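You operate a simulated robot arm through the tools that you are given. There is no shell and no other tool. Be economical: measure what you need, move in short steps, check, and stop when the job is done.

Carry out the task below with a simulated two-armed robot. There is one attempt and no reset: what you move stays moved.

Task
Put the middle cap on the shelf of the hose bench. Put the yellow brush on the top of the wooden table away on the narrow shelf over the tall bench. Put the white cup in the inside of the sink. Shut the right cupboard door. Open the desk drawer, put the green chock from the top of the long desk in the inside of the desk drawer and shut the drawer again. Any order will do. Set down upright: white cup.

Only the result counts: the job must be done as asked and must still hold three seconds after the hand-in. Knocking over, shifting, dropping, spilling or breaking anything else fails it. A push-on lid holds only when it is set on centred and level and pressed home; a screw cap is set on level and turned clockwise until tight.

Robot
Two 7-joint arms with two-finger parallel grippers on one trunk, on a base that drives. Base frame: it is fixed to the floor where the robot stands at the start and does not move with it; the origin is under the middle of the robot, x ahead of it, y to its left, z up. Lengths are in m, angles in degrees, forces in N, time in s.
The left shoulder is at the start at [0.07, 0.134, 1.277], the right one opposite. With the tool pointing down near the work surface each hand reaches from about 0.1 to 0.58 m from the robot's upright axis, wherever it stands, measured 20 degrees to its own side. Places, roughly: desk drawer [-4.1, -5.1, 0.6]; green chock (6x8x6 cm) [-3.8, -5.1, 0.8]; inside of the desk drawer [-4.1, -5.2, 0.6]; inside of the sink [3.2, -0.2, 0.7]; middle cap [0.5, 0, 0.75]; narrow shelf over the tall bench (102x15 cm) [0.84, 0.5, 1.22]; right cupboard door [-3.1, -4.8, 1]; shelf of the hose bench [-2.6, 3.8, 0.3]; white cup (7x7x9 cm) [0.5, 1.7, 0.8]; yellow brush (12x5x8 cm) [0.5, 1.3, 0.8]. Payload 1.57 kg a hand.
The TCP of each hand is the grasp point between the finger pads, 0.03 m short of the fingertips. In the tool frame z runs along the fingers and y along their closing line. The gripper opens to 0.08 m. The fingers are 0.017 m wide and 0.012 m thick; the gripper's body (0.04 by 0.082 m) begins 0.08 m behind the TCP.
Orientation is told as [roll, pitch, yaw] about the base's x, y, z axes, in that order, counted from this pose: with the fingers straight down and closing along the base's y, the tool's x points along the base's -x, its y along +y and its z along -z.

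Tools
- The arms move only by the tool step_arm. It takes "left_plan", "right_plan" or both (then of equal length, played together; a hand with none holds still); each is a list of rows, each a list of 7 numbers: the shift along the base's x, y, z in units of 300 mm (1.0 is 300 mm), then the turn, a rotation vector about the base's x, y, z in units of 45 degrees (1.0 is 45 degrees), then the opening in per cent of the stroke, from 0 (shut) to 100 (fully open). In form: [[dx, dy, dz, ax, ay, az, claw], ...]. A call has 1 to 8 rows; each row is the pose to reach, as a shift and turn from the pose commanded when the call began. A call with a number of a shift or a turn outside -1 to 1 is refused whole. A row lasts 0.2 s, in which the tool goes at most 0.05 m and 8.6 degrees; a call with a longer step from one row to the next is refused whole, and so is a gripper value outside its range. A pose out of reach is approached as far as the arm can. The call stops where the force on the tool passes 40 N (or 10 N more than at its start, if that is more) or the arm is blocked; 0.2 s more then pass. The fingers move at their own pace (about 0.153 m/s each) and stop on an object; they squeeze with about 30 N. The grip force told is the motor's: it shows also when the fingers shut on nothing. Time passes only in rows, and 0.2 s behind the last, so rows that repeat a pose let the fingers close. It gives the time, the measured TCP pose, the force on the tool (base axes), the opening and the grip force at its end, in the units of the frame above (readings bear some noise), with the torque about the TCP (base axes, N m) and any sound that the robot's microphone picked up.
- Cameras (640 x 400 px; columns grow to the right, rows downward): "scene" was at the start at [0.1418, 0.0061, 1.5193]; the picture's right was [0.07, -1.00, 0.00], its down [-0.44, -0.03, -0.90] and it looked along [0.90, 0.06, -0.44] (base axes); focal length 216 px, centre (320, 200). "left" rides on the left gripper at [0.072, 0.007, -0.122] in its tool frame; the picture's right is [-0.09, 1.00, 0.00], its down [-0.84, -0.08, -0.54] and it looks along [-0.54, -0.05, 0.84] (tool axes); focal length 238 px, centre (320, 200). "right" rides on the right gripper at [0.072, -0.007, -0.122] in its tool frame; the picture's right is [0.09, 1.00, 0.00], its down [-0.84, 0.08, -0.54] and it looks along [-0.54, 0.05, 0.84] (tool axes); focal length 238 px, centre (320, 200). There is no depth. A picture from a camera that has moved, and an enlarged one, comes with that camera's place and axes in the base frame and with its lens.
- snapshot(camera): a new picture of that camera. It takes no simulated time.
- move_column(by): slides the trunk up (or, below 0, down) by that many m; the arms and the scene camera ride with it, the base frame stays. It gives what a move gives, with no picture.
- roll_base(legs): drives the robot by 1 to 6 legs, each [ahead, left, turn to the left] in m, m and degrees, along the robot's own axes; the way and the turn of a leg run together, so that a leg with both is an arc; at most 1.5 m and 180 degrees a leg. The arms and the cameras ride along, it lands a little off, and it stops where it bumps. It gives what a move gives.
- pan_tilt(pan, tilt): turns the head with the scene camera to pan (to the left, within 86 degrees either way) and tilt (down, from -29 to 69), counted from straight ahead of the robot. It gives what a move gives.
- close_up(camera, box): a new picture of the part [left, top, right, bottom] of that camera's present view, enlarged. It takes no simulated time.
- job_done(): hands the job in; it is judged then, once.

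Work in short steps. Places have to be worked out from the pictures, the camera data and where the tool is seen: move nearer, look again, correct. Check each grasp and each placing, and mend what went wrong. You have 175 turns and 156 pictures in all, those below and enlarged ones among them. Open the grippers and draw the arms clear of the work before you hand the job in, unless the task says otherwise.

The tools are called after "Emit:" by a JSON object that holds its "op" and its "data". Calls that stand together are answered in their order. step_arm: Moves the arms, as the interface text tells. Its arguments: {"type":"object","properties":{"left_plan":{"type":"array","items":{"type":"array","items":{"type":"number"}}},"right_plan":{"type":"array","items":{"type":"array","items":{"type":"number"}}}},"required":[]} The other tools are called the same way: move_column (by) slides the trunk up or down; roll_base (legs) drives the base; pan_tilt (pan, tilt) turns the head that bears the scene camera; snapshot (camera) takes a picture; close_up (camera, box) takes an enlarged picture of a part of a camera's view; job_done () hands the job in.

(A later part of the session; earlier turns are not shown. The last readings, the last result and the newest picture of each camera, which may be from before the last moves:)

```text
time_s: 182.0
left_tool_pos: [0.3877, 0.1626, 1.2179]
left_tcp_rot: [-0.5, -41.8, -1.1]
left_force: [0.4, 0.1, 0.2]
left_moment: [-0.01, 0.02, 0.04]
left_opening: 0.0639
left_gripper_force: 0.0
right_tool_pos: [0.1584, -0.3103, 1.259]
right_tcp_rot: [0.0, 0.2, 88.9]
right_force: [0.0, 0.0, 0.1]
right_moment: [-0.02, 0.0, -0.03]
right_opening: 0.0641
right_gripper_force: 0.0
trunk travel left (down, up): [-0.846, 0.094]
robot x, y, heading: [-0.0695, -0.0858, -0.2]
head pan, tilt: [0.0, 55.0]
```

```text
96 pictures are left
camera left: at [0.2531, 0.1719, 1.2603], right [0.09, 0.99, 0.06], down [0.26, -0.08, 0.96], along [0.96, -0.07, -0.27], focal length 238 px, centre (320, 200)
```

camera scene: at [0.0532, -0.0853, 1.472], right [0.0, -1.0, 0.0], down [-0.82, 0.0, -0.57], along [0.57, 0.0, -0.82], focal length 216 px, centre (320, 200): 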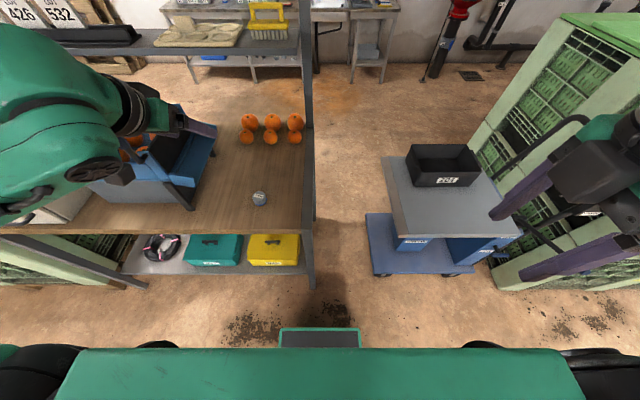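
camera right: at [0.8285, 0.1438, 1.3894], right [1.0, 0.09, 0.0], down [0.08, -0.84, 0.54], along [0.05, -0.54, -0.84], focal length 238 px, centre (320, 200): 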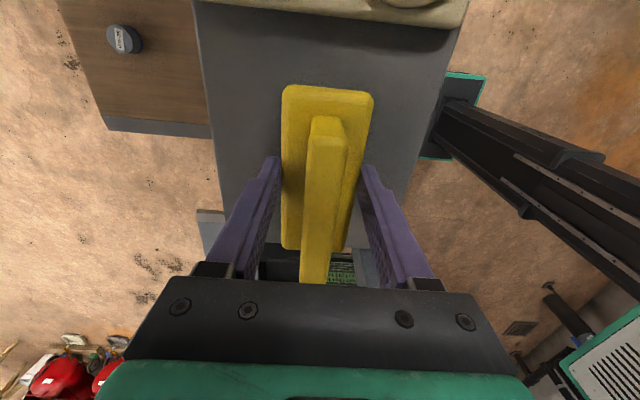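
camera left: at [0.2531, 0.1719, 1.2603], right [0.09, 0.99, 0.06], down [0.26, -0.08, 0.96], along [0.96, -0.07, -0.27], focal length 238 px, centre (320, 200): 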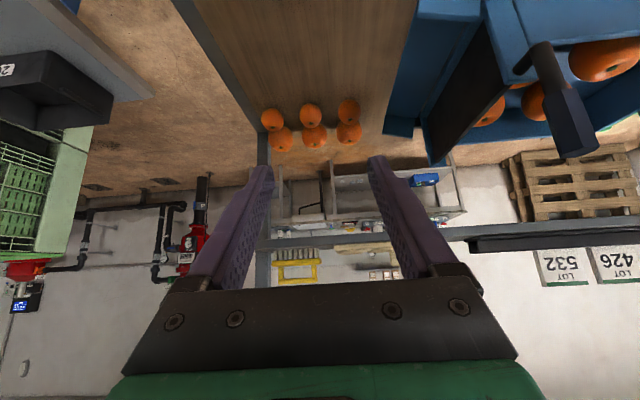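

Shift the left hand to y≈0.12 (clear of the blue box flap), then lower the trunk 0.25 m.

Emit:
{"op": "step_arm", "data": {"left_plan": [[-0.06, -0.07, 0, 0, 0, 0, 80], [-0.1, -0.143, 0, 0, 0, 0, 80]]}}

Emit:
{"op": "move_column", "data": {"by": -0.25}}

Emit:
{"op": "snapshot", "data": {"camera": "scene"}}

Emit:
{"op": "snapshot", "data": {"camera": "left"}}

```text
time_s: 182.6
left_tool_pos: [0.3877, 0.1198, 1.2313]
left_tcp_rot: [-0.4, -41.6, -1.0]
left_force: [-0.7, -0.3, -0.2]
left_moment: [0.03, 0.01, 0.03]
left_opening: 0.0641
left_gripper_force: 0.0
left hand out of reach, approached as far as the arm can: row 1, 2
right_tool_pos: [0.1591, -0.3121, 1.2583]
right_tcp_rot: [0.1, 0.2, 88.9]
right_force: [-0.1, 0.1, 0.2]
right_moment: [-0.02, 0.03, -0.01]
right_opening: 0.064
right_gripper_force: 0.1
trunk travel left (down, up): [-0.846, 0.094]
robot x, y, heading: [-0.0679, -0.0842, -0.0]
head pan, tilt: [0.0, 55.0]
```

```text
time_s: 185.2
left_tool_pos: [0.3861, 0.1225, 0.9816]
left_tcp_rot: [-0.5, -41.7, -1.0]
left_force: [-0.6, -0.1, 0.6]
left_moment: [0.0, -0.01, -0.01]
left_opening: 0.0641
left_gripper_force: 0.0
right_tool_pos: [0.1566, -0.3103, 1.0096]
right_tcp_rot: [0.0, 0.1, 89.0]
right_force: [-0.7, 0.4, -0.3]
right_moment: [-0.01, 0.01, -0.02]
right_opening: 0.0642
right_gripper_force: 0.1
trunk travel left (down, up): [-0.596, 0.344]
robot x, y, heading: [-0.0688, -0.0837, 0.2]
head pan, tilt: [0.0, 55.0]
```

```text
95 pictures are left
camera scene: at [0.0532, -0.0853, 1.222], right [0.0, -1.0, 0.0], down [-0.82, 0.0, -0.57], along [0.57, 0.0, -0.82], focal length 216 px, centre (320, 200)
```

scene: 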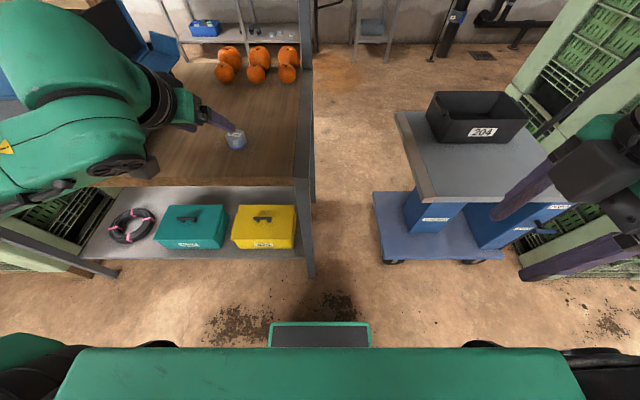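

```text
94 pictures are left
camera left: at [0.2526, 0.1307, 1.0232], right [0.09, 0.99, 0.06], down [0.26, -0.08, 0.96], along [0.96, -0.07, -0.27], focal length 238 px, centre (320, 200)
```

left: 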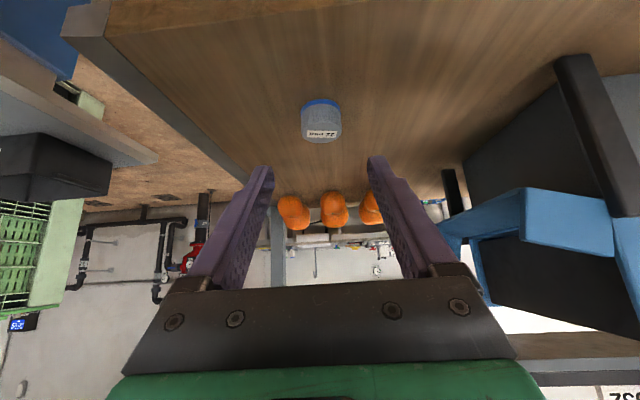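

Cap centre ≈[0.472,0.12,0.872]. The commanded pose may differ from the measured one, so I first settle it with a null move.

Emit:
{"op": "step_arm", "data": {"left_plan": [[0, 0, 0, 0, 0, 0, 80], [0, 0, 0, 0, 0, 0, 80]]}}

```text
time_s: 185.8
left_tool_pos: [0.3863, 0.1217, 0.9808]
left_tcp_rot: [-0.3, -41.7, -1.0]
left_force: [-0.9, -0.8, -0.2]
left_moment: [-0.01, 0.03, -0.01]
left_opening: 0.0642
left_gripper_force: 0.0
right_tool_pos: [0.1572, -0.3109, 1.0091]
right_tcp_rot: [0.0, 0.1, 88.9]
right_force: [0.2, 0.2, -0.2]
right_moment: [-0.02, 0.01, 0.02]
right_opening: 0.0641
right_gripper_force: 0.0
trunk travel left (down, up): [-0.596, 0.344]
robot x, y, heading: [-0.0681, -0.0826, 0.1]
head pan, tilt: [0.0, 55.0]
```

Commanded matches. Approach along the tool axis.

Emit:
{"op": "step_arm", "data": {"left_plan": [[0.06, -0.003, -0.1, 0, 0, 0, 80], [0.13, -0.005, -0.2, 0, 0, 0, 80], [0.2, -0.005, -0.27, 0, 0, 0, 80], [0.245, -0.005, -0.315, 0, 0, 0, 80]]}}

Emit:
{"op": "snapshot", "data": {"camera": "left"}}

Emit:
{"op": "close_up", "data": {"camera": "scene", "box": [160, 90, 320, 190]}}

```text
time_s: 186.8
left_tool_pos: [0.4599, 0.1203, 0.8878]
left_tcp_rot: [-0.5, -41.9, -1.0]
left_force: [-2.4, 0.0, 4.8]
left_moment: [0.15, -0.03, 0.04]
left_opening: 0.0636
left_gripper_force: 0.0
right_tool_pos: [0.1579, -0.3113, 1.0096]
right_tcp_rot: [-0.1, 0.2, 89.0]
right_force: [0.0, 0.4, 0.9]
right_moment: [-0.01, -0.02, -0.02]
right_opening: 0.0642
right_gripper_force: 0.0
trunk travel left (down, up): [-0.596, 0.344]
robot x, y, heading: [-0.0675, -0.0855, -0.1]
head pan, tilt: [0.0, 55.0]
```

```text
93 pictures are left
camera left: at [0.326, 0.1294, 0.9294], right [0.09, 0.99, 0.06], down [0.26, -0.08, 0.96], along [0.96, -0.07, -0.26], focal length 238 px, centre (320, 200)
```

left: 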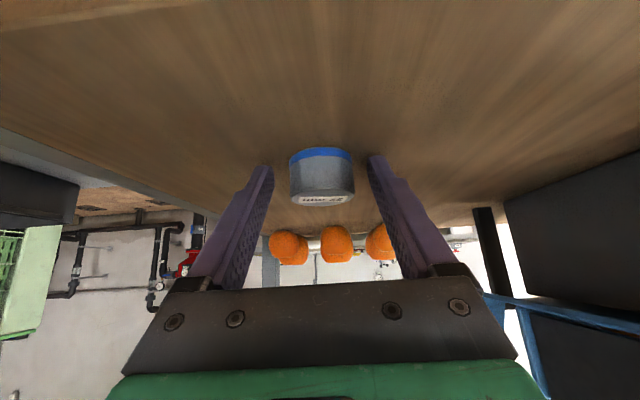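

```text
4.00 times, centred on (240, 140) of scene
camera zoom: at [0.0521, -0.0858, 1.2221], right [0.0, -1.0, 0.0], down [-0.82, 0.0, -0.57], along [0.57, 0.0, -0.82], focal length 863 px, centre (640, 440)
```

zoom: 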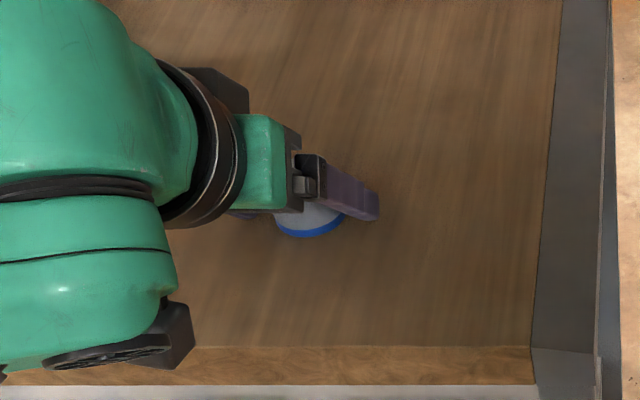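

Cap is between the fingers but a bit ahead; advance 12 mm and close.

Emit:
{"op": "step_arm", "data": {"left_plan": [[0.02, 0, 0.005, 0, 0, 0, 80], [0.045, 0, 0.005, 0, 0, 0, 80], [0.045, 0, 0.005, 0, 0, 0, 0], [0.045, 0, 0.005, 0, 0, 0, 0], [0.045, 0, 0.005, 0, 0, 0, 0]]}}

Emit:
{"op": "snapshot", "data": {"camera": "left"}}

```text
time_s: 188.0
left_tool_pos: [0.4729, 0.1208, 0.8886]
left_tcp_rot: [-0.5, -41.8, -0.9]
left_force: [0.1, 0.1, -0.1]
left_moment: [0.02, 0.04, -0.01]
left_opening: 0.0422
left_gripper_force: 30.3
right_tool_pos: [0.1577, -0.3115, 1.0103]
right_tcp_rot: [0.0, 0.1, 88.9]
right_force: [-0.3, 0.4, 0.3]
right_moment: [0.01, 0.02, -0.01]
right_opening: 0.064
right_gripper_force: 0.0
trunk travel left (down, up): [-0.596, 0.344]
robot x, y, heading: [-0.0713, -0.0853, 0.1]
head pan, tilt: [0.0, 55.0]
```

```text
91 pictures are left
camera left: at [0.3397, 0.1296, 0.9302], right [0.09, 0.99, 0.06], down [0.26, -0.08, 0.96], along [0.96, -0.07, -0.27], focal length 238 px, centre (320, 200)
```

left: 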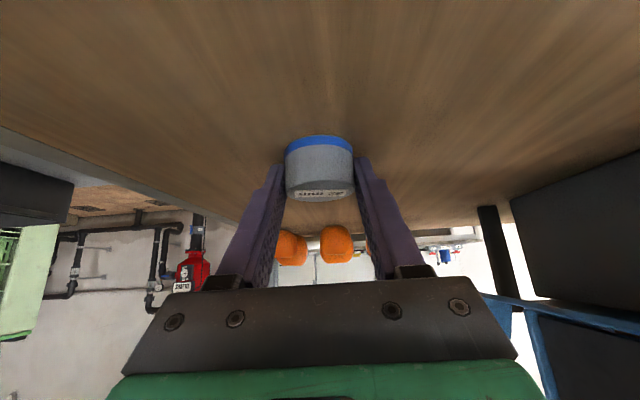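

Cap gripped (42 mm). Lift straight up, raise the trunk and back off.

Emit:
{"op": "step_arm", "data": {"left_plan": [[0, 0, 0.1, 0, 0, 0, 0], [0, 0, 0.25, 0, 0, 0, 0], [-0.05, 0, 0.4, 0, 0, 0, 0]]}}

Emit:
{"op": "roll_base", "data": {"legs": [[-0.35, 0, 0]]}}

Emit:
{"op": "snapshot", "data": {"camera": "left"}}

```text
time_s: 188.8
left_tool_pos: [0.4569, 0.1199, 1.0101]
left_tcp_rot: [-0.4, -41.8, -1.0]
left_force: [0.0, 0.2, -0.3]
left_moment: [-0.03, 0.0, 0.02]
left_opening: 0.0425
left_gripper_force: 30.1
right_tool_pos: [0.1555, -0.3103, 1.0084]
right_tcp_rot: [-0.2, 0.1, 88.9]
right_force: [0.3, -0.8, 0.6]
right_moment: [0.0, -0.03, 0.0]
right_opening: 0.0638
right_gripper_force: 0.0
trunk travel left (down, up): [-0.596, 0.344]
robot x, y, heading: [-0.0714, -0.083, 0.1]
head pan, tilt: [0.0, 55.0]
```

```text
time_s: 191.1
left_tool_pos: [0.1085, 0.1204, 1.0089]
left_tcp_rot: [-0.5, -41.7, -1.0]
left_force: [-0.2, -0.1, 0.5]
left_moment: [-0.02, -0.01, 0.02]
left_opening: 0.0426
left_gripper_force: 30.1
right_tool_pos: [-0.191, -0.3106, 1.0081]
right_tcp_rot: [0.0, 0.2, 88.9]
right_force: [0.5, -0.2, -0.2]
right_moment: [0.0, -0.04, -0.02]
right_opening: 0.0637
right_gripper_force: 0.0
trunk travel left (down, up): [-0.596, 0.344]
robot x, y, heading: [-0.4194, -0.0849, 0.0]
head pan, tilt: [0.0, 55.0]
```

```text
90 pictures are left
camera left: at [-0.0252, 0.1294, 1.0506], right [0.09, 0.99, 0.06], down [0.26, -0.08, 0.96], along [0.96, -0.07, -0.27], focal length 238 px, centre (320, 200)
```

left: 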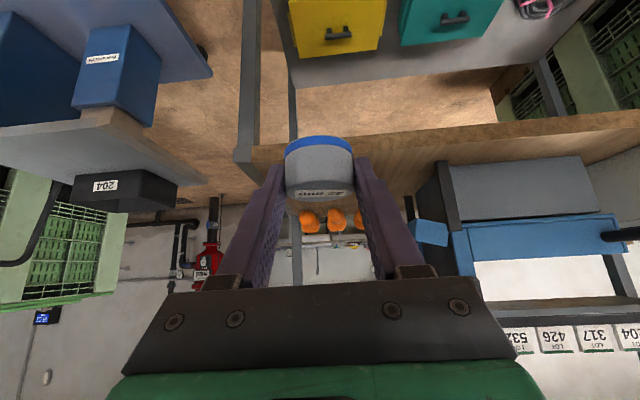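

Cap held well. Drive: left to y≈2.5, turn to face +y, then strafe to x≈-2.6 in front of the hose bench.

Emit:
{"op": "roll_base", "data": {"legs": [[0.12, 0, 0], [0, 1.35, 0], [0, 1.2, 0], [0, 0, 90], [0, 1.1, 0]]}}

Emit:
{"op": "pan_tilt", "data": {"pan": 35, "tilt": 30}}

Emit:
{"op": "snapshot", "data": {"camera": "scene"}}

```text
time_s: 213.4
left_tool_pos: [-1.599, 3.0077, 1.0097]
left_tcp_rot: [-0.4, -41.6, 89.1]
left_force: [-0.4, 0.4, 0.2]
left_moment: [-0.02, 0.01, 0.0]
left_opening: 0.0426
left_gripper_force: 29.7
right_tool_pos: [-1.167, 2.7092, 1.0079]
right_tcp_rot: [0.0, 0.1, 179.1]
right_force: [0.1, 0.2, -0.8]
right_moment: [0.02, -0.02, -0.02]
right_opening: 0.0641
right_gripper_force: 0.1
trunk travel left (down, up): [-0.596, 0.344]
robot x, y, heading: [-1.3911, 2.4803, 90.2]
head pan, tilt: [0.0, 55.0]
```

```text
time_s: 214.4
left_tool_pos: [-1.6003, 3.0075, 1.0079]
left_tcp_rot: [-0.4, -41.8, 89.2]
left_force: [-0.2, -0.1, -1.4]
left_moment: [0.04, 0.01, 0.03]
left_opening: 0.0422
left_gripper_force: 30.1
right_tool_pos: [-1.168, 2.7094, 1.0085]
right_tcp_rot: [0.0, 0.1, 179.1]
right_force: [-0.5, 0.3, 0.3]
right_moment: [0.03, -0.02, -0.03]
right_opening: 0.0639
right_gripper_force: 0.2
trunk travel left (down, up): [-0.596, 0.344]
robot x, y, heading: [-1.3901, 2.4828, 89.9]
head pan, tilt: [35.0, 30.0]
```

```text
89 pictures are left
camera scene: at [-1.4446, 2.6048, 1.2579], right [0.82, 0.58, 0.0], down [0.29, -0.41, -0.87], along [-0.5, 0.71, -0.5], focal length 216 px, centre (320, 200)
```

scene: 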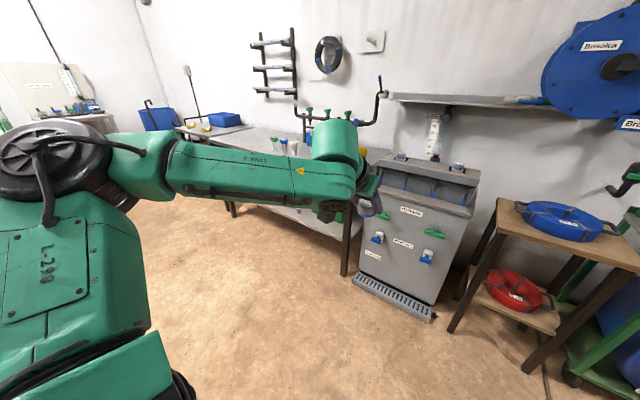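

Continue to in front of the big bench and inspect its label and shelf.

Emit:
{"op": "roll_base", "data": {"legs": [[0, 1.0, 0]]}}

Emit:
{"op": "move_column", "data": {"by": -0.35}}

Emit:
{"op": "pan_tilt", "data": {"pan": -5, "tilt": 30}}

Emit:
{"op": "snapshot", "data": {"camera": "scene"}}

```text
time_s: 219.6
left_tool_pos: [-2.597, 3.0078, 1.0098]
left_tcp_rot: [-0.4, -41.6, 89.0]
left_force: [-0.1, -0.6, -0.4]
left_moment: [0.0, 0.01, -0.01]
left_opening: 0.0421
left_gripper_force: 30.2
right_tool_pos: [-2.1665, 2.7068, 1.0083]
right_tcp_rot: [0.0, 0.2, 178.9]
right_force: [0.4, -0.6, 0.5]
right_moment: [-0.06, -0.03, 0.0]
right_opening: 0.064
right_gripper_force: 0.1
trunk travel left (down, up): [-0.596, 0.344]
robot x, y, heading: [-2.3921, 2.4829, 90.1]
head pan, tilt: [35.0, 30.0]
```

```text
time_s: 223.1
left_tool_pos: [-2.5967, 3.0073, 0.6598]
left_tcp_rot: [-0.4, -41.7, 89.0]
left_force: [-0.5, -0.3, -0.3]
left_moment: [-0.01, 0.01, -0.03]
left_opening: 0.0421
left_gripper_force: 29.4
right_tool_pos: [-2.1682, 2.7059, 0.659]
right_tcp_rot: [0.0, 0.1, 178.9]
right_force: [0.2, 0.0, 0.8]
right_moment: [-0.01, 0.0, 0.01]
right_opening: 0.0641
right_gripper_force: 0.1
trunk travel left (down, up): [-0.246, 0.694]
robot x, y, heading: [-2.3939, 2.4816, 89.9]
head pan, tilt: [35.0, 30.0]
```

```text
time_s: 224.1
left_tool_pos: [-2.5978, 3.0075, 0.6582]
left_tcp_rot: [-0.5, -41.6, 89.0]
left_force: [0.7, 0.4, -0.7]
left_moment: [0.02, 0.02, 0.03]
left_opening: 0.0423
left_gripper_force: 30.2
right_tool_pos: [-2.1671, 2.7063, 0.6581]
right_tcp_rot: [0.1, 0.2, 178.8]
right_force: [-0.2, -0.1, 0.2]
right_moment: [0.03, 0.02, -0.01]
right_opening: 0.0637
right_gripper_force: 0.1
trunk travel left (down, up): [-0.246, 0.694]
robot x, y, heading: [-2.3945, 2.4794, 90.0]
head pan, tilt: [-5.0, 30.0]
```

```text
88 pictures are left
camera scene: at [-2.3854, 2.6197, 0.908], right [1.0, -0.09, 0.0], down [-0.04, -0.5, -0.87], along [0.08, 0.86, -0.5], focal length 216 px, centre (320, 200)
```

scene: 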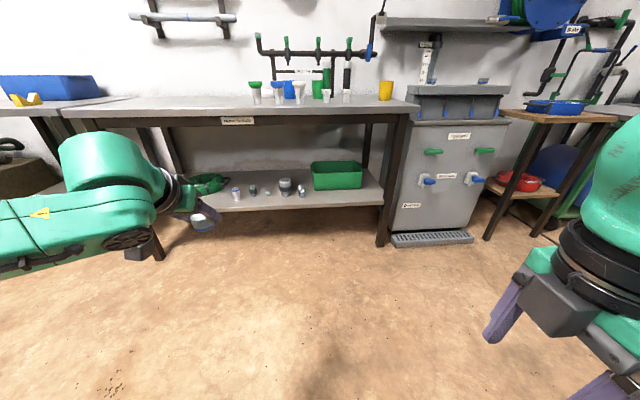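

Emit:
{"op": "close_up", "data": {"camera": "scene", "box": [180, 100, 420, 250]}}

Emit:
{"op": "close_up", "data": {"camera": "scene", "box": [205, 105, 269, 145]}}

```text
2.67 times, centred on (300, 175) of scene
camera zoom: at [-2.3854, 2.6197, 0.908], right [1.0, -0.09, 0.0], down [-0.04, -0.5, -0.87], along [0.08, 0.86, -0.5], focal length 576 px, centre (373, 267)
```

zoom: 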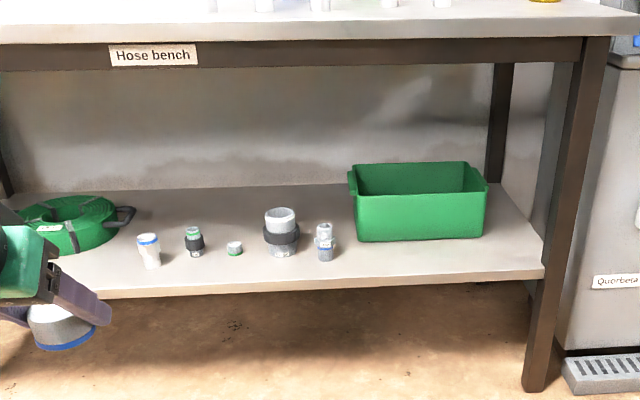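

```text
10.00 times, centred on (237, 125) of scene
camera zoom: at [-2.3854, 2.6197, 0.908], right [1.0, -0.09, 0.0], down [-0.04, -0.5, -0.87], along [0.08, 0.86, -0.5], focal length 2158 px, centre (1150, 950)
```

zoom: 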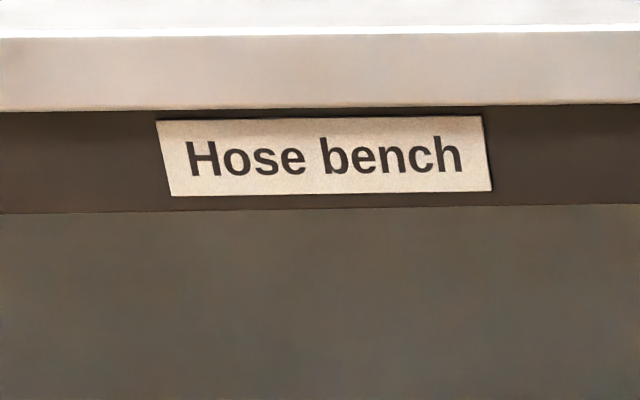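

Label confirms "Hose bench". Free spot: in front of the green box, ≈[-2.17,3.72]. Position the robot: strafe right 0.43, trunk down.

Emit:
{"op": "roll_base", "data": {"legs": [[0, -0.43, 0], [0.45, 0, 0]]}}

Emit:
{"op": "move_column", "data": {"by": -0.2}}

Emit:
{"op": "snapshot", "data": {"camera": "scene"}}

Emit:
{"op": "snapshot", "data": {"camera": "left"}}

```text
time_s: 229.1
left_tool_pos: [-2.168, 3.4558, 0.6587]
left_tcp_rot: [-0.4, -41.7, 89.3]
left_force: [1.0, -1.5, -1.4]
left_moment: [-0.02, -0.02, -0.01]
left_opening: 0.042
left_gripper_force: 29.9
right_tool_pos: [-1.7363, 3.1569, 0.6584]
right_tcp_rot: [-0.1, 0.1, 179.2]
right_force: [0.7, 0.9, 0.7]
right_moment: [0.0, -0.03, -0.02]
right_opening: 0.0639
right_gripper_force: 0.1
trunk travel left (down, up): [-0.246, 0.694]
robot x, y, heading: [-1.9582, 2.9266, 90.1]
head pan, tilt: [-5.0, 30.0]
```

```text
time_s: 231.3
left_tool_pos: [-2.167, 3.4553, 0.4592]
left_tcp_rot: [-0.4, -41.7, 89.2]
left_force: [-0.9, 0.7, -0.5]
left_moment: [0.02, 0.0, 0.01]
left_opening: 0.0417
left_gripper_force: 29.9
right_tool_pos: [-1.7354, 3.1572, 0.4583]
right_tcp_rot: [0.1, 0.1, 179.1]
right_force: [-0.4, -0.8, 0.0]
right_moment: [0.01, 0.0, 0.01]
right_opening: 0.0637
right_gripper_force: 0.0
trunk travel left (down, up): [-0.046, 0.894]
robot x, y, heading: [-1.9608, 2.9287, 90.4]
head pan, tilt: [-5.0, 30.0]
```

```text
85 pictures are left
camera scene: at [-1.953, 3.069, 0.708], right [1.0, -0.08, 0.0], down [-0.04, -0.5, -0.87], along [0.07, 0.86, -0.5], focal length 216 px, centre (320, 200)
```

scene: 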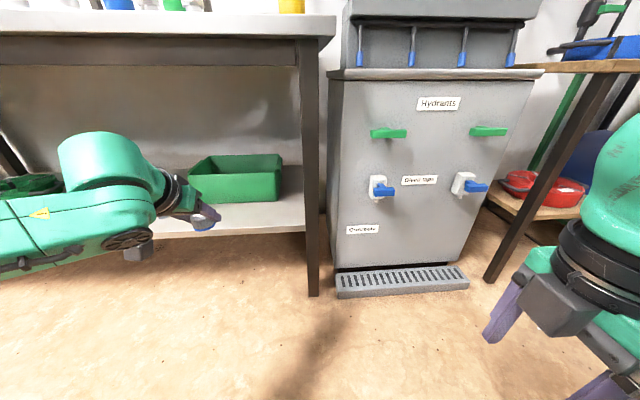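

```text
84 pictures are left
camera left: at [-2.1764, 3.3196, 0.5007], right [-0.99, 0.09, 0.06], down [0.08, 0.26, 0.96], along [0.07, 0.96, -0.27], focal length 238 px, centre (320, 200)
```

left: 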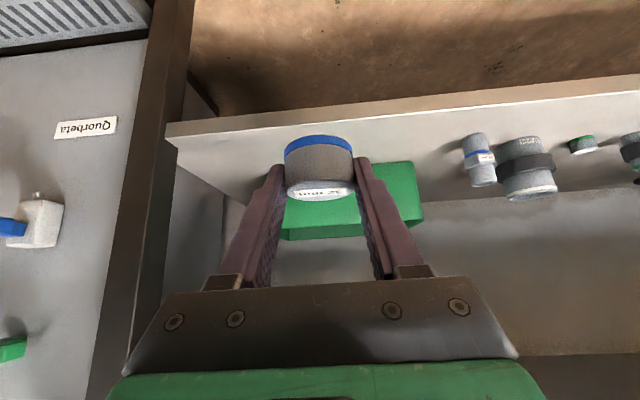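

Drive forward 0.25 m under the bench top, keeping cap above shelf.

Emit:
{"op": "roll_base", "data": {"legs": [[0.25, 0, -0.4]]}}

Emit:
{"op": "snapshot", "data": {"camera": "left"}}

Emit:
{"op": "pan_tilt", "data": {"pan": 25, "tilt": 35}}

Emit:
{"op": "snapshot", "data": {"camera": "scene"}}

```text
time_s: 233.1
left_tool_pos: [-2.1627, 3.7078, 0.458]
left_tcp_rot: [-0.4, -41.6, 88.8]
left_force: [0.1, -0.4, -1.1]
left_moment: [0.02, 0.0, 0.04]
left_opening: 0.0418
left_gripper_force: 30.1
right_tool_pos: [-1.7337, 3.4058, 0.4582]
right_tcp_rot: [0.0, 0.2, 178.6]
right_force: [-0.7, -0.5, 0.3]
right_moment: [0.02, -0.02, 0.01]
right_opening: 0.0643
right_gripper_force: 0.0
trunk travel left (down, up): [-0.046, 0.894]
robot x, y, heading: [-1.9625, 3.1796, 89.6]
head pan, tilt: [-5.0, 30.0]
```

```text
83 pictures are left
camera left: at [-2.1733, 3.5716, 0.5007], right [-0.99, 0.09, 0.06], down [0.08, 0.26, 0.96], along [0.08, 0.96, -0.27], focal length 238 px, centre (320, 200)
```

left: 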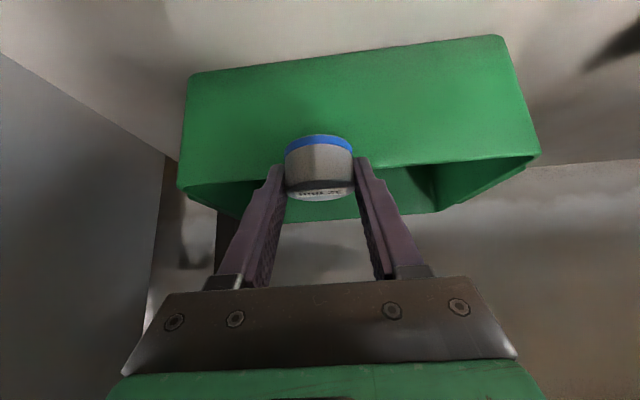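

```text
time_s: 234.0
left_tool_pos: [-2.1633, 3.7071, 0.4595]
left_tcp_rot: [-0.3, -41.6, 88.7]
left_force: [0.1, -1.0, 0.6]
left_moment: [-0.01, 0.02, 0.03]
left_opening: 0.0416
left_gripper_force: 30.0
right_tool_pos: [-1.7333, 3.4053, 0.4594]
right_tcp_rot: [0.0, 0.1, 178.8]
right_force: [-0.2, -0.4, 0.6]
right_moment: [0.02, -0.02, -0.01]
right_opening: 0.0643
right_gripper_force: 0.2
trunk travel left (down, up): [-0.046, 0.894]
robot x, y, heading: [-1.9595, 3.1807, 89.6]
head pan, tilt: [25.0, 35.0]
```

```text
82 pictures are left
camera scene: at [-1.9969, 3.3092, 0.7002], right [0.91, 0.42, 0.0], down [0.24, -0.52, -0.82], along [-0.34, 0.74, -0.57], focal length 216 px, centre (320, 200)
```

scene: 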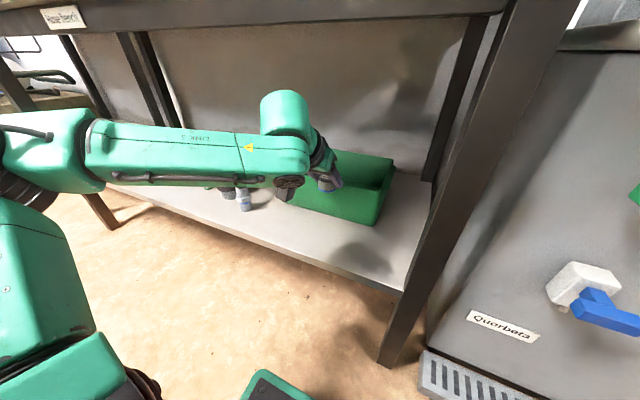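

Clear. Lower the arm: first 0.11 m, then slowly until contact.

Emit:
{"op": "step_arm", "data": {"left_plan": [[0, 0, -0.12, 0, 0, 0, 0], [0, 0, -0.24, 0, 0, 0, 0], [0, 0, -0.34, 0, 0, 0, 0], [0, 0, -0.4, 0, 0, 0, 0]]}}

Emit:
{"op": "snapshot", "data": {"camera": "left"}}

Emit:
{"op": "snapshot", "data": {"camera": "scene"}}

```text
time_s: 235.1
left_tool_pos: [-2.162, 3.7101, 0.3535]
left_tcp_rot: [-0.1, -43.6, 88.1]
left_force: [0.8, 1.0, 19.2]
left_moment: [-0.27, -0.02, -0.01]
left_opening: 0.0415
left_gripper_force: 29.7
right_tool_pos: [-1.7331, 3.4041, 0.4595]
right_tcp_rot: [-0.2, 0.0, 178.8]
right_force: [-1.0, 0.2, 0.2]
right_moment: [-0.02, 0.01, -0.02]
right_opening: 0.0639
right_gripper_force: 0.1
trunk travel left (down, up): [-0.046, 0.894]
robot x, y, heading: [-1.9617, 3.176, 89.8]
head pan, tilt: [25.0, 35.0]
stopped in row 4 (left hand): the force on the tool passed its limit (the readings are from after the stop); the commanded pose is now the measured one
```

```text
81 pictures are left
camera left: at [-2.1726, 3.574, 0.39], right [-0.99, 0.1, 0.06], down [0.08, 0.23, 0.97], along [0.08, 0.97, -0.24], focal length 238 px, centre (320, 200)
```

left: 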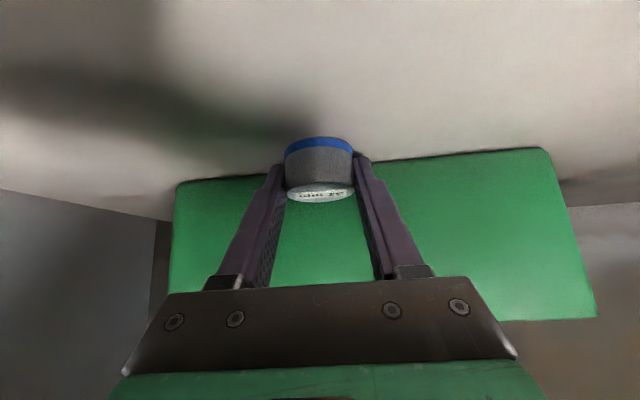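

```text
80 pictures are left
camera scene: at [-1.9965, 3.3072, 0.7007], right [0.91, 0.42, 0.0], down [0.24, -0.52, -0.82], along [-0.34, 0.75, -0.57], focal length 216 px, centre (320, 200)
```

scene: 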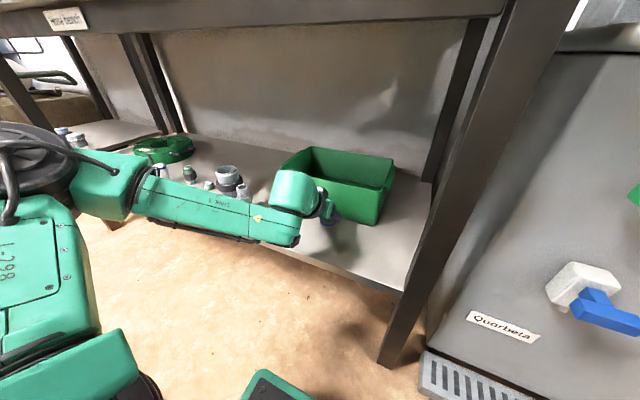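

Contact near the TCP (cap on the shelf, z≈0.32). Ease slightly, open, and back out along the tool axis.

Emit:
{"op": "step_arm", "data": {"left_plan": [[0, 0, 0.004, 0, 0, 0, 0], [0, 0, 0.004, 0, 0, 0, 75], [0, 0, 0.004, 0, 0, 0, 75], [0, 0, 0.004, 0, 0, 0, 75]]}}

Emit:
{"op": "snapshot", "data": {"camera": "left"}}

```text
time_s: 236.1
left_tool_pos: [-2.1628, 3.711, 0.3527]
left_tcp_rot: [0.0, -43.4, 88.2]
left_force: [3.6, 11.9, 23.6]
left_moment: [0.71, -0.06, -0.1]
left_opening: 0.0443
left_gripper_force: 0.1
right_tool_pos: [-1.7318, 3.404, 0.4597]
right_tcp_rot: [-0.2, -0.1, 178.7]
right_force: [-0.1, -0.1, 0.3]
right_moment: [-0.04, -0.01, 0.0]
right_opening: 0.0638
right_gripper_force: 0.0
trunk travel left (down, up): [-0.046, 0.894]
robot x, y, heading: [-1.9618, 3.179, 89.6]
head pan, tilt: [25.0, 35.0]
```

```text
79 pictures are left
camera left: at [-2.1723, 3.5738, 0.3903], right [-0.99, 0.1, 0.06], down [0.08, 0.23, 0.97], along [0.08, 0.97, -0.24], focal length 238 px, centre (320, 200)
```

left: 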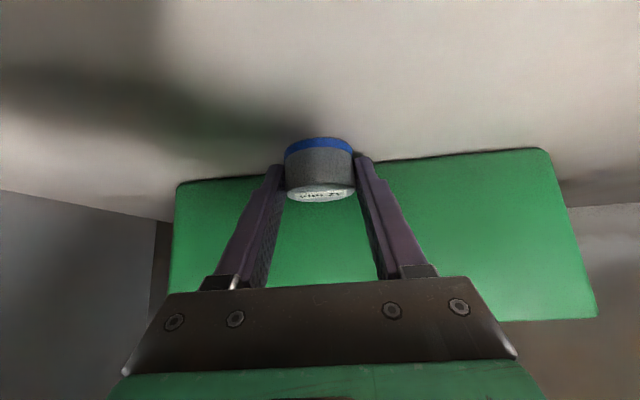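

Opening seems hindered by tip pressure on the shelf. Raise 4 mm while opening.

Emit:
{"op": "step_arm", "data": {"left_plan": [[0, 0, 0.007, 0, 0, 0, 75], [0, 0, 0.013, 0, 0, 0, 75], [0, 0, 0.013, 0, 0, 0, 75]]}}

Emit:
{"op": "snapshot", "data": {"camera": "left"}}

```text
time_s: 236.9
left_tool_pos: [-2.1617, 3.709, 0.3527]
left_tcp_rot: [-0.1, -42.9, 88.3]
left_force: [10.9, 3.4, 12.8]
left_moment: [0.27, 0.07, -0.27]
left_opening: 0.0499
left_gripper_force: 0.0
right_tool_pos: [-1.7326, 3.405, 0.4582]
right_tcp_rot: [-0.1, 0.1, 178.6]
right_force: [-0.2, 0.8, -1.0]
right_moment: [0.02, 0.03, 0.01]
right_opening: 0.0641
right_gripper_force: 0.1
trunk travel left (down, up): [-0.046, 0.894]
robot x, y, heading: [-1.963, 3.1816, 89.8]
head pan, tilt: [25.0, 35.0]
```

```text
78 pictures are left
camera left: at [-2.1722, 3.5725, 0.3917], right [-0.99, 0.1, 0.06], down [0.08, 0.24, 0.97], along [0.08, 0.97, -0.25], focal length 238 px, centre (320, 200)
```

left: 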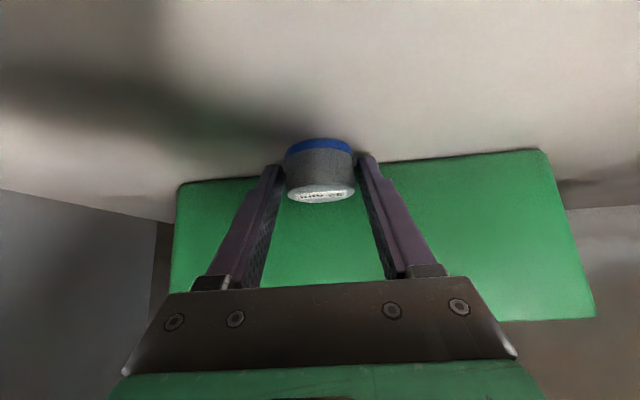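

Continue easing up in small steps.

Emit:
{"op": "step_arm", "data": {"left_plan": [[0, 0, 0.01, 0, 0, 0, 75], [0, 0, 0.02, 0, 0, 0, 75], [0, 0, 0.03, 0, 0, 0, 75], [0, 0, 0.03, 0, 0, 0, 75]]}}

Emit:
{"op": "snapshot", "data": {"camera": "left"}}

```text
time_s: 237.9
left_tool_pos: [-2.1639, 3.7108, 0.3605]
left_tcp_rot: [-0.2, -42.9, 88.5]
left_force: [-0.4, 0.1, -0.5]
left_moment: [0.01, -0.01, 0.0]
left_opening: 0.0601
left_gripper_force: 0.0
right_tool_pos: [-1.7349, 3.4052, 0.4593]
right_tcp_rot: [0.1, 0.1, 178.7]
right_force: [-0.5, -0.1, -0.4]
right_moment: [-0.03, -0.04, -0.01]
right_opening: 0.0641
right_gripper_force: 0.1
trunk travel left (down, up): [-0.046, 0.894]
robot x, y, heading: [-1.9644, 3.1786, 89.8]
head pan, tilt: [25.0, 35.0]
```

```text
77 pictures are left
camera left: at [-2.1737, 3.5738, 0.3999], right [-0.99, 0.1, 0.06], down [0.08, 0.24, 0.97], along [0.08, 0.97, -0.25], focal length 238 px, centre (320, 200)
```

left: 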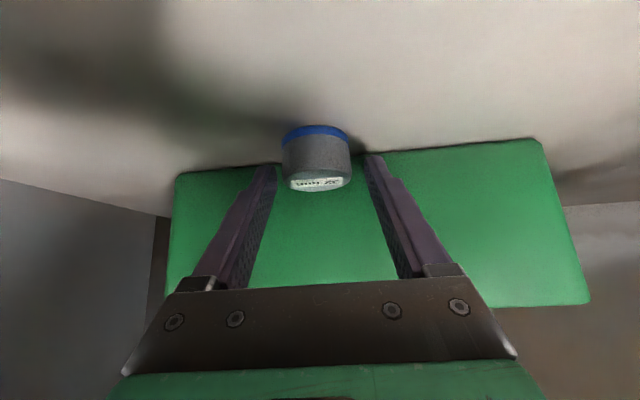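

Cap stands free. Withdraw along the tool axis and drive back.

Emit:
{"op": "step_arm", "data": {"left_plan": [[0, -0.08, 0.09, 0, 0, 0, 75], [0, -0.18, 0.2, 0, 0, 0, 75], [0, -0.28, 0.3, 0, 0, 0, 75]]}}

Emit:
{"op": "roll_base", "data": {"legs": [[-0.5, 0, 0]]}}

Emit:
{"op": "snapshot", "data": {"camera": "scene"}}

```text
time_s: 238.7
left_tool_pos: [-2.1627, 3.6409, 0.437]
left_tcp_rot: [-0.2, -42.9, 88.4]
left_force: [-0.6, -0.3, 0.2]
left_moment: [0.01, -0.02, -0.01]
left_opening: 0.0599
left_gripper_force: 0.0
left hand out of reach, approached as far as the arm can: row 3
right_tool_pos: [-1.7336, 3.4045, 0.4585]
right_tcp_rot: [0.0, 0.0, 178.7]
right_force: [-0.1, -0.4, 0.5]
right_moment: [0.01, -0.05, 0.02]
right_opening: 0.064
right_gripper_force: 0.1
trunk travel left (down, up): [-0.046, 0.894]
robot x, y, heading: [-1.9583, 3.1797, 90.1]
head pan, tilt: [25.0, 35.0]
```

```text
time_s: 241.7
left_tool_pos: [-2.164, 3.1441, 0.4361]
left_tcp_rot: [-0.2, -42.9, 88.4]
left_force: [0.7, 0.6, 0.1]
left_moment: [0.05, -0.03, 0.01]
left_opening: 0.0599
left_gripper_force: 0.1
right_tool_pos: [-1.7367, 2.9077, 0.4583]
right_tcp_rot: [0.0, 0.1, 178.5]
right_force: [-0.1, 0.4, 1.1]
right_moment: [0.02, 0.0, 0.03]
right_opening: 0.064
right_gripper_force: 0.1
trunk travel left (down, up): [-0.046, 0.894]
robot x, y, heading: [-1.9617, 2.6865, 89.6]
head pan, tilt: [25.0, 35.0]
```

```text
76 pictures are left
camera scene: at [-1.9994, 2.8122, 0.7002], right [0.91, 0.42, 0.0], down [0.24, -0.52, -0.82], along [-0.34, 0.74, -0.57], focal length 216 px, centre (320, 200)
```

scene: 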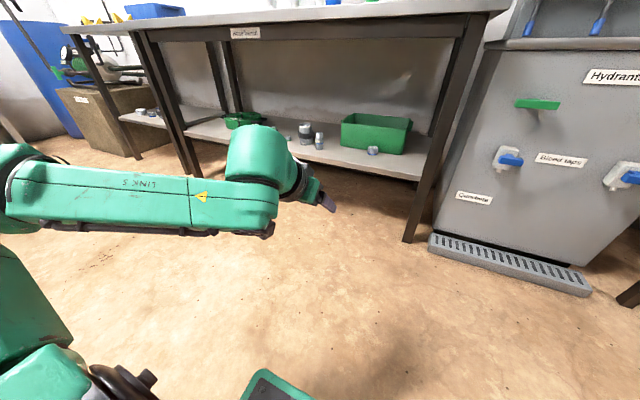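

Cap placed. Raise the trunk and look toward the desk area for a route.

Emit:
{"op": "move_column", "data": {"by": 0.8}}

Emit:
{"op": "roll_base", "data": {"legs": [[0, 0, 150]]}}

Emit:
{"op": "pan_tilt", "data": {"pan": 0, "tilt": 15}}

Emit:
{"op": "snapshot", "data": {"camera": "scene"}}

```text
refused: 0.8 is not a number from -0.4 to 0.4
```

```text
time_s: 248.2
left_tool_pos: [-2.0241, 2.1816, 0.4376]
left_tcp_rot: [-0.2, -43.0, -122.0]
left_force: [-0.8, -0.3, -0.5]
left_moment: [0.0, -0.03, 0.0]
left_opening: 0.0599
left_gripper_force: 0.0
right_tool_pos: [-2.2741, 2.6027, 0.4585]
right_tcp_rot: [0.1, 0.1, -31.7]
right_force: [-0.3, 0.2, -0.8]
right_moment: [-0.04, 0.0, 0.0]
right_opening: 0.0642
right_gripper_force: 0.0
trunk travel left (down, up): [-0.046, 0.894]
robot x, y, heading: [-1.962, 2.6796, -120.8]
head pan, tilt: [25.0, 35.0]
```

```text
time_s: 249.1
left_tool_pos: [-2.0243, 2.1818, 0.4373]
left_tcp_rot: [-0.1, -42.9, -122.0]
left_force: [0.0, -0.4, -0.7]
left_moment: [0.01, 0.03, -0.03]
left_opening: 0.0599
left_gripper_force: 0.0
right_tool_pos: [-2.2728, 2.6028, 0.4586]
right_tcp_rot: [0.0, 0.1, -31.7]
right_force: [0.1, 1.3, -0.5]
right_moment: [-0.01, 0.04, 0.01]
right_opening: 0.0642
right_gripper_force: 0.1
trunk travel left (down, up): [-0.046, 0.894]
robot x, y, heading: [-1.9608, 2.6841, -120.6]
head pan, tilt: [0.0, 15.0]
```

```text
75 pictures are left
camera scene: at [-2.0364, 2.5588, 0.7321], right [-0.86, 0.51, 0.0], down [0.13, 0.22, -0.97], along [-0.49, -0.83, -0.26], focal length 216 px, centre (320, 200)
```

scene: 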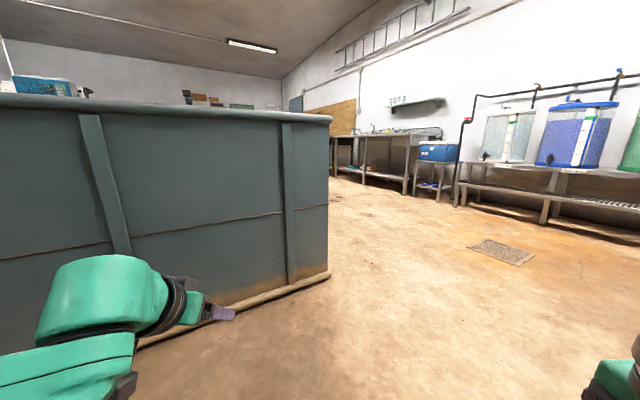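

Phew, clear. Raise the trunk in two steps, then look.

Emit:
{"op": "move_column", "data": {"by": 0.4}}

Emit:
{"op": "move_column", "data": {"by": 0.4}}

Emit:
{"op": "snapshot", "data": {"camera": "scene"}}

```text
time_s: 252.9
left_tool_pos: [-2.0231, 2.1813, 0.8376]
left_tcp_rot: [-0.3, -42.9, -122.2]
left_force: [-0.2, 0.0, 0.4]
left_moment: [0.0, 0.01, 0.0]
left_opening: 0.0599
left_gripper_force: 0.1
right_tool_pos: [-2.2722, 2.6028, 0.8579]
right_tcp_rot: [0.0, 0.1, -31.8]
right_force: [-1.1, -1.5, -0.8]
right_moment: [0.0, -0.06, 0.0]
right_opening: 0.064
right_gripper_force: 0.0
trunk travel left (down, up): [-0.446, 0.494]
robot x, y, heading: [-1.9644, 2.6793, -120.7]
head pan, tilt: [0.0, 15.0]
```

```text
time_s: 256.8
left_tool_pos: [-2.0241, 2.1815, 1.2366]
left_tcp_rot: [-0.1, -42.9, -122.0]
left_force: [0.9, 0.2, 0.3]
left_moment: [0.03, -0.01, -0.01]
left_opening: 0.0595
left_gripper_force: 0.1
right_tool_pos: [-2.2736, 2.6031, 1.2585]
right_tcp_rot: [0.0, 0.1, -31.8]
right_force: [0.3, -0.1, -0.3]
right_moment: [-0.01, -0.01, 0.01]
right_opening: 0.0638
right_gripper_force: 0.1
trunk travel left (down, up): [-0.846, 0.094]
robot x, y, heading: [-1.9654, 2.681, -120.6]
head pan, tilt: [0.0, 15.0]
```

```text
74 pictures are left
camera scene: at [-2.0365, 2.5587, 1.5322], right [-0.86, 0.51, 0.0], down [0.13, 0.22, -0.97], along [-0.49, -0.83, -0.26], focal length 216 px, centre (320, 200)
```

scene: 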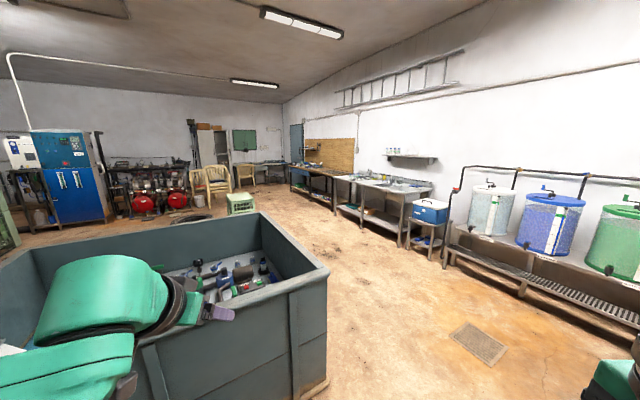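

Emit:
{"op": "close_up", "data": {"camera": "scene", "box": [160, 110, 360, 235]}}

```text
3.20 times, centred on (260, 172) of scene
camera zoom: at [-2.0365, 2.5587, 1.5322], right [-0.86, 0.51, 0.0], down [0.13, 0.22, -0.97], along [-0.49, -0.83, -0.26], focal length 691 px, centre (512, 288)
```

zoom: 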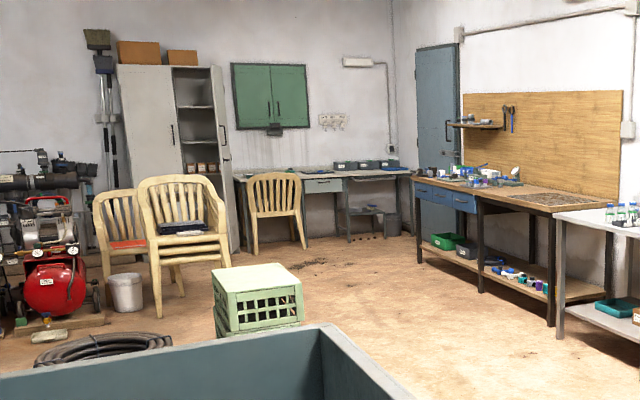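

Route: west corridor (x≈-3.85) straight down to the desk. Drive it in stages.

Emit:
{"op": "roll_base", "data": {"legs": [[0, 0, 30.6], [0, -1.0, 0], [0, -0.9, 0], [1.5, 0, 0], [1.5, 0, 0], [1.2, 0, 0]]}}

Emit:
{"op": "pan_tilt", "data": {"pan": 5, "tilt": 20}}

Emit:
{"op": "snapshot", "data": {"camera": "scene"}}

```text
time_s: 287.5
left_tool_pos: [-3.7535, -1.9717, 1.2365]
left_tcp_rot: [-0.2, -42.8, -92.8]
left_force: [0.1, 0.5, 0.1]
left_moment: [0.0, -0.02, -0.03]
left_opening: 0.0602
left_gripper_force: 0.1
right_tool_pos: [-4.1768, -1.7262, 1.2601]
right_tcp_rot: [0.0, 0.0, -2.4]
right_force: [0.7, 0.5, 0.1]
right_moment: [-0.03, -0.02, 0.03]
right_opening: 0.064
right_gripper_force: 0.1
trunk travel left (down, up): [-0.846, 0.094]
robot x, y, heading: [-3.9432, -1.5079, -91.5]
head pan, tilt: [0.0, 15.0]
```

```text
time_s: 288.2
left_tool_pos: [-3.7528, -1.9717, 1.2361]
left_tcp_rot: [-0.2, -42.9, -92.8]
left_force: [-1.0, 0.1, -0.1]
left_moment: [0.02, -0.02, -0.01]
left_opening: 0.06
left_gripper_force: 0.0
right_tool_pos: [-4.1777, -1.7269, 1.2581]
right_tcp_rot: [-0.1, 0.0, -2.5]
right_force: [0.6, 0.2, 0.0]
right_moment: [-0.02, -0.02, 0.0]
right_opening: 0.064
right_gripper_force: 0.1
trunk travel left (down, up): [-0.846, 0.094]
robot x, y, heading: [-3.9454, -1.5087, -91.5]
head pan, tilt: [5.0, 20.0]
```

```text
72 pictures are left
camera scene: at [-3.941, -1.649, 1.5241], right [-1.0, -0.06, 0.0], down [-0.02, 0.34, -0.94], along [0.06, -0.94, -0.34], focal length 216 px, centre (320, 200)
```

scene: 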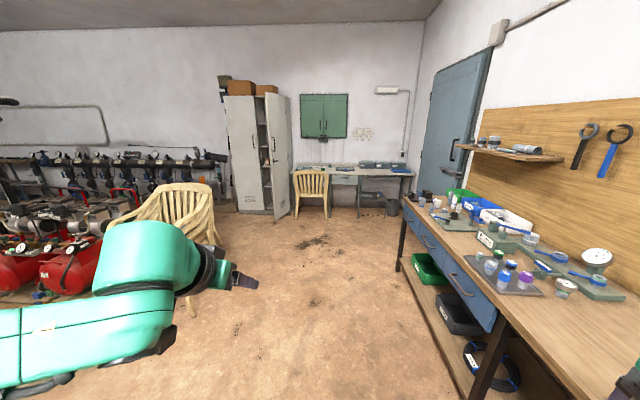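

Emit:
{"op": "close_up", "data": {"camera": "scene", "box": [220, 130, 420, 230]}}

Emit:
{"op": "roll_base", "data": {"legs": [[1.4, 0, 1.5]]}}

Emit:
{"op": "pan_tilt", "data": {"pan": 5, "tilt": 30}}

Emit:
{"op": "snapshot", "data": {"camera": "scene"}}

```text
3.20 times, centred on (320, 180) of scene
camera zoom: at [-3.941, -1.649, 1.5241], right [-1.0, -0.06, 0.0], down [-0.02, 0.34, -0.94], along [0.06, -0.94, -0.34], focal length 691 px, centre (320, 264)
```

zoom: 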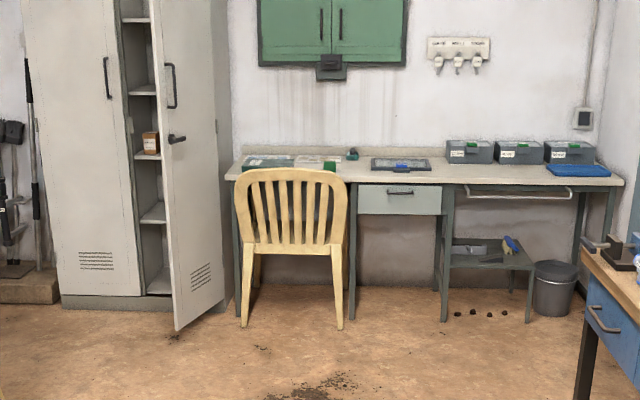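

```text
time_s: 295.2
left_tool_pos: [-3.7867, -3.371, 1.2373]
left_tcp_rot: [-0.2, -42.9, -92.7]
left_force: [0.0, 0.6, 1.2]
left_moment: [-0.01, -0.03, 0.01]
left_opening: 0.0601
left_gripper_force: 0.0
right_tool_pos: [-4.2115, -3.1267, 1.2585]
right_tcp_rot: [-0.1, 0.1, -2.4]
right_force: [-0.2, 0.0, 0.0]
right_moment: [-0.01, 0.0, -0.03]
right_opening: 0.0639
right_gripper_force: 0.0
trunk travel left (down, up): [-0.846, 0.094]
robot x, y, heading: [-3.9765, -2.9065, -91.5]
head pan, tilt: [5.0, 20.0]
```

```text
time_s: 295.9
left_tool_pos: [-3.7871, -3.3717, 1.2356]
left_tcp_rot: [-0.2, -42.9, -92.7]
left_force: [0.6, 0.3, -0.2]
left_moment: [0.0, 0.01, -0.01]
left_opening: 0.0601
left_gripper_force: 0.1
right_tool_pos: [-4.2117, -3.1276, 1.2584]
right_tcp_rot: [-0.1, 0.0, -2.4]
right_force: [0.2, -0.1, 0.2]
right_moment: [0.01, 0.01, 0.02]
right_opening: 0.0639
right_gripper_force: 0.1
trunk travel left (down, up): [-0.846, 0.094]
robot x, y, heading: [-3.9766, -2.9035, -91.3]
head pan, tilt: [5.0, 30.0]
```

```text
70 pictures are left
camera scene: at [-3.9755, -3.0463, 1.508], right [-1.0, -0.06, 0.0], down [-0.03, 0.5, -0.87], along [0.05, -0.86, -0.5], focal length 216 px, centre (320, 200)
```

scene: 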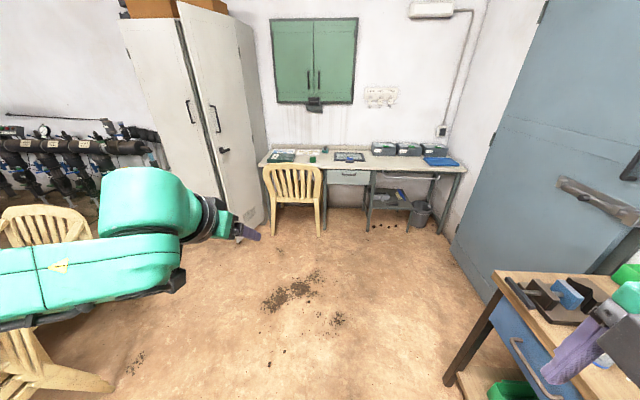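

The right cupboard door stands open with its free edge out at about [-3.07,-4.63], hinge near [-3.18,-5.08]. Do the door first: drive nearer and look.

Emit:
{"op": "roll_base", "data": {"legs": [[0, 0, 1.3], [0.9, 0.4, 0]]}}

Emit:
{"op": "pan_tilt", "data": {"pan": 0, "tilt": 30}}

Emit:
{"op": "snapshot", "data": {"camera": "scene"}}

```text
time_s: 301.4
left_tool_pos: [-3.3879, -4.2708, 1.2367]
left_tcp_rot: [-0.2, -42.8, -91.8]
left_force: [0.2, -0.9, -0.5]
left_moment: [0.0, -0.03, -0.02]
left_opening: 0.0601
left_gripper_force: 0.0
right_tool_pos: [-3.815, -4.0332, 1.2581]
right_tcp_rot: [0.0, 0.1, -1.6]
right_force: [-0.1, -0.4, -0.1]
right_moment: [0.02, -0.05, -0.03]
right_opening: 0.0641
right_gripper_force: 0.0
trunk travel left (down, up): [-0.846, 0.094]
robot x, y, heading: [-3.5902, -3.8081, -90.6]
head pan, tilt: [5.0, 30.0]
```

```text
time_s: 302.0
left_tool_pos: [-3.3894, -4.2717, 1.2373]
left_tcp_rot: [-0.2, -42.8, -91.8]
left_force: [0.3, -0.3, -0.9]
left_moment: [-0.02, -0.02, 0.0]
left_opening: 0.0603
left_gripper_force: 0.1
right_tool_pos: [-3.8146, -4.0337, 1.2592]
right_tcp_rot: [0.1, 0.1, -1.6]
right_force: [0.5, 0.4, -0.6]
right_moment: [-0.01, -0.01, -0.03]
right_opening: 0.064
right_gripper_force: 0.0
trunk travel left (down, up): [-0.846, 0.094]
robot x, y, heading: [-3.5858, -3.8091, -90.5]
head pan, tilt: [0.0, 30.0]
```

```text
69 pictures are left
camera scene: at [-3.5887, -3.9489, 1.508], right [-1.0, 0.01, 0.0], down [0.0, 0.5, -0.87], along [-0.01, -0.87, -0.5], focal length 216 px, centre (320, 200)
```

scene: 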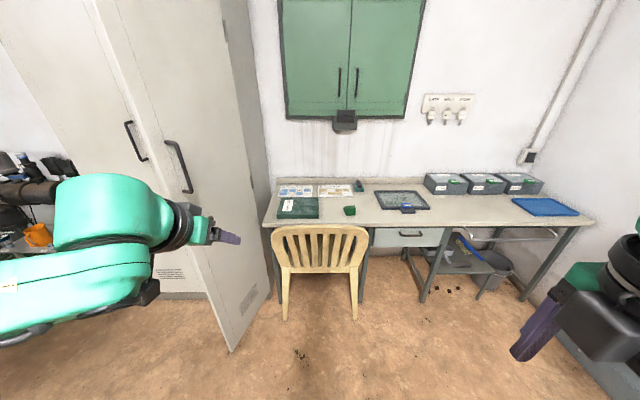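

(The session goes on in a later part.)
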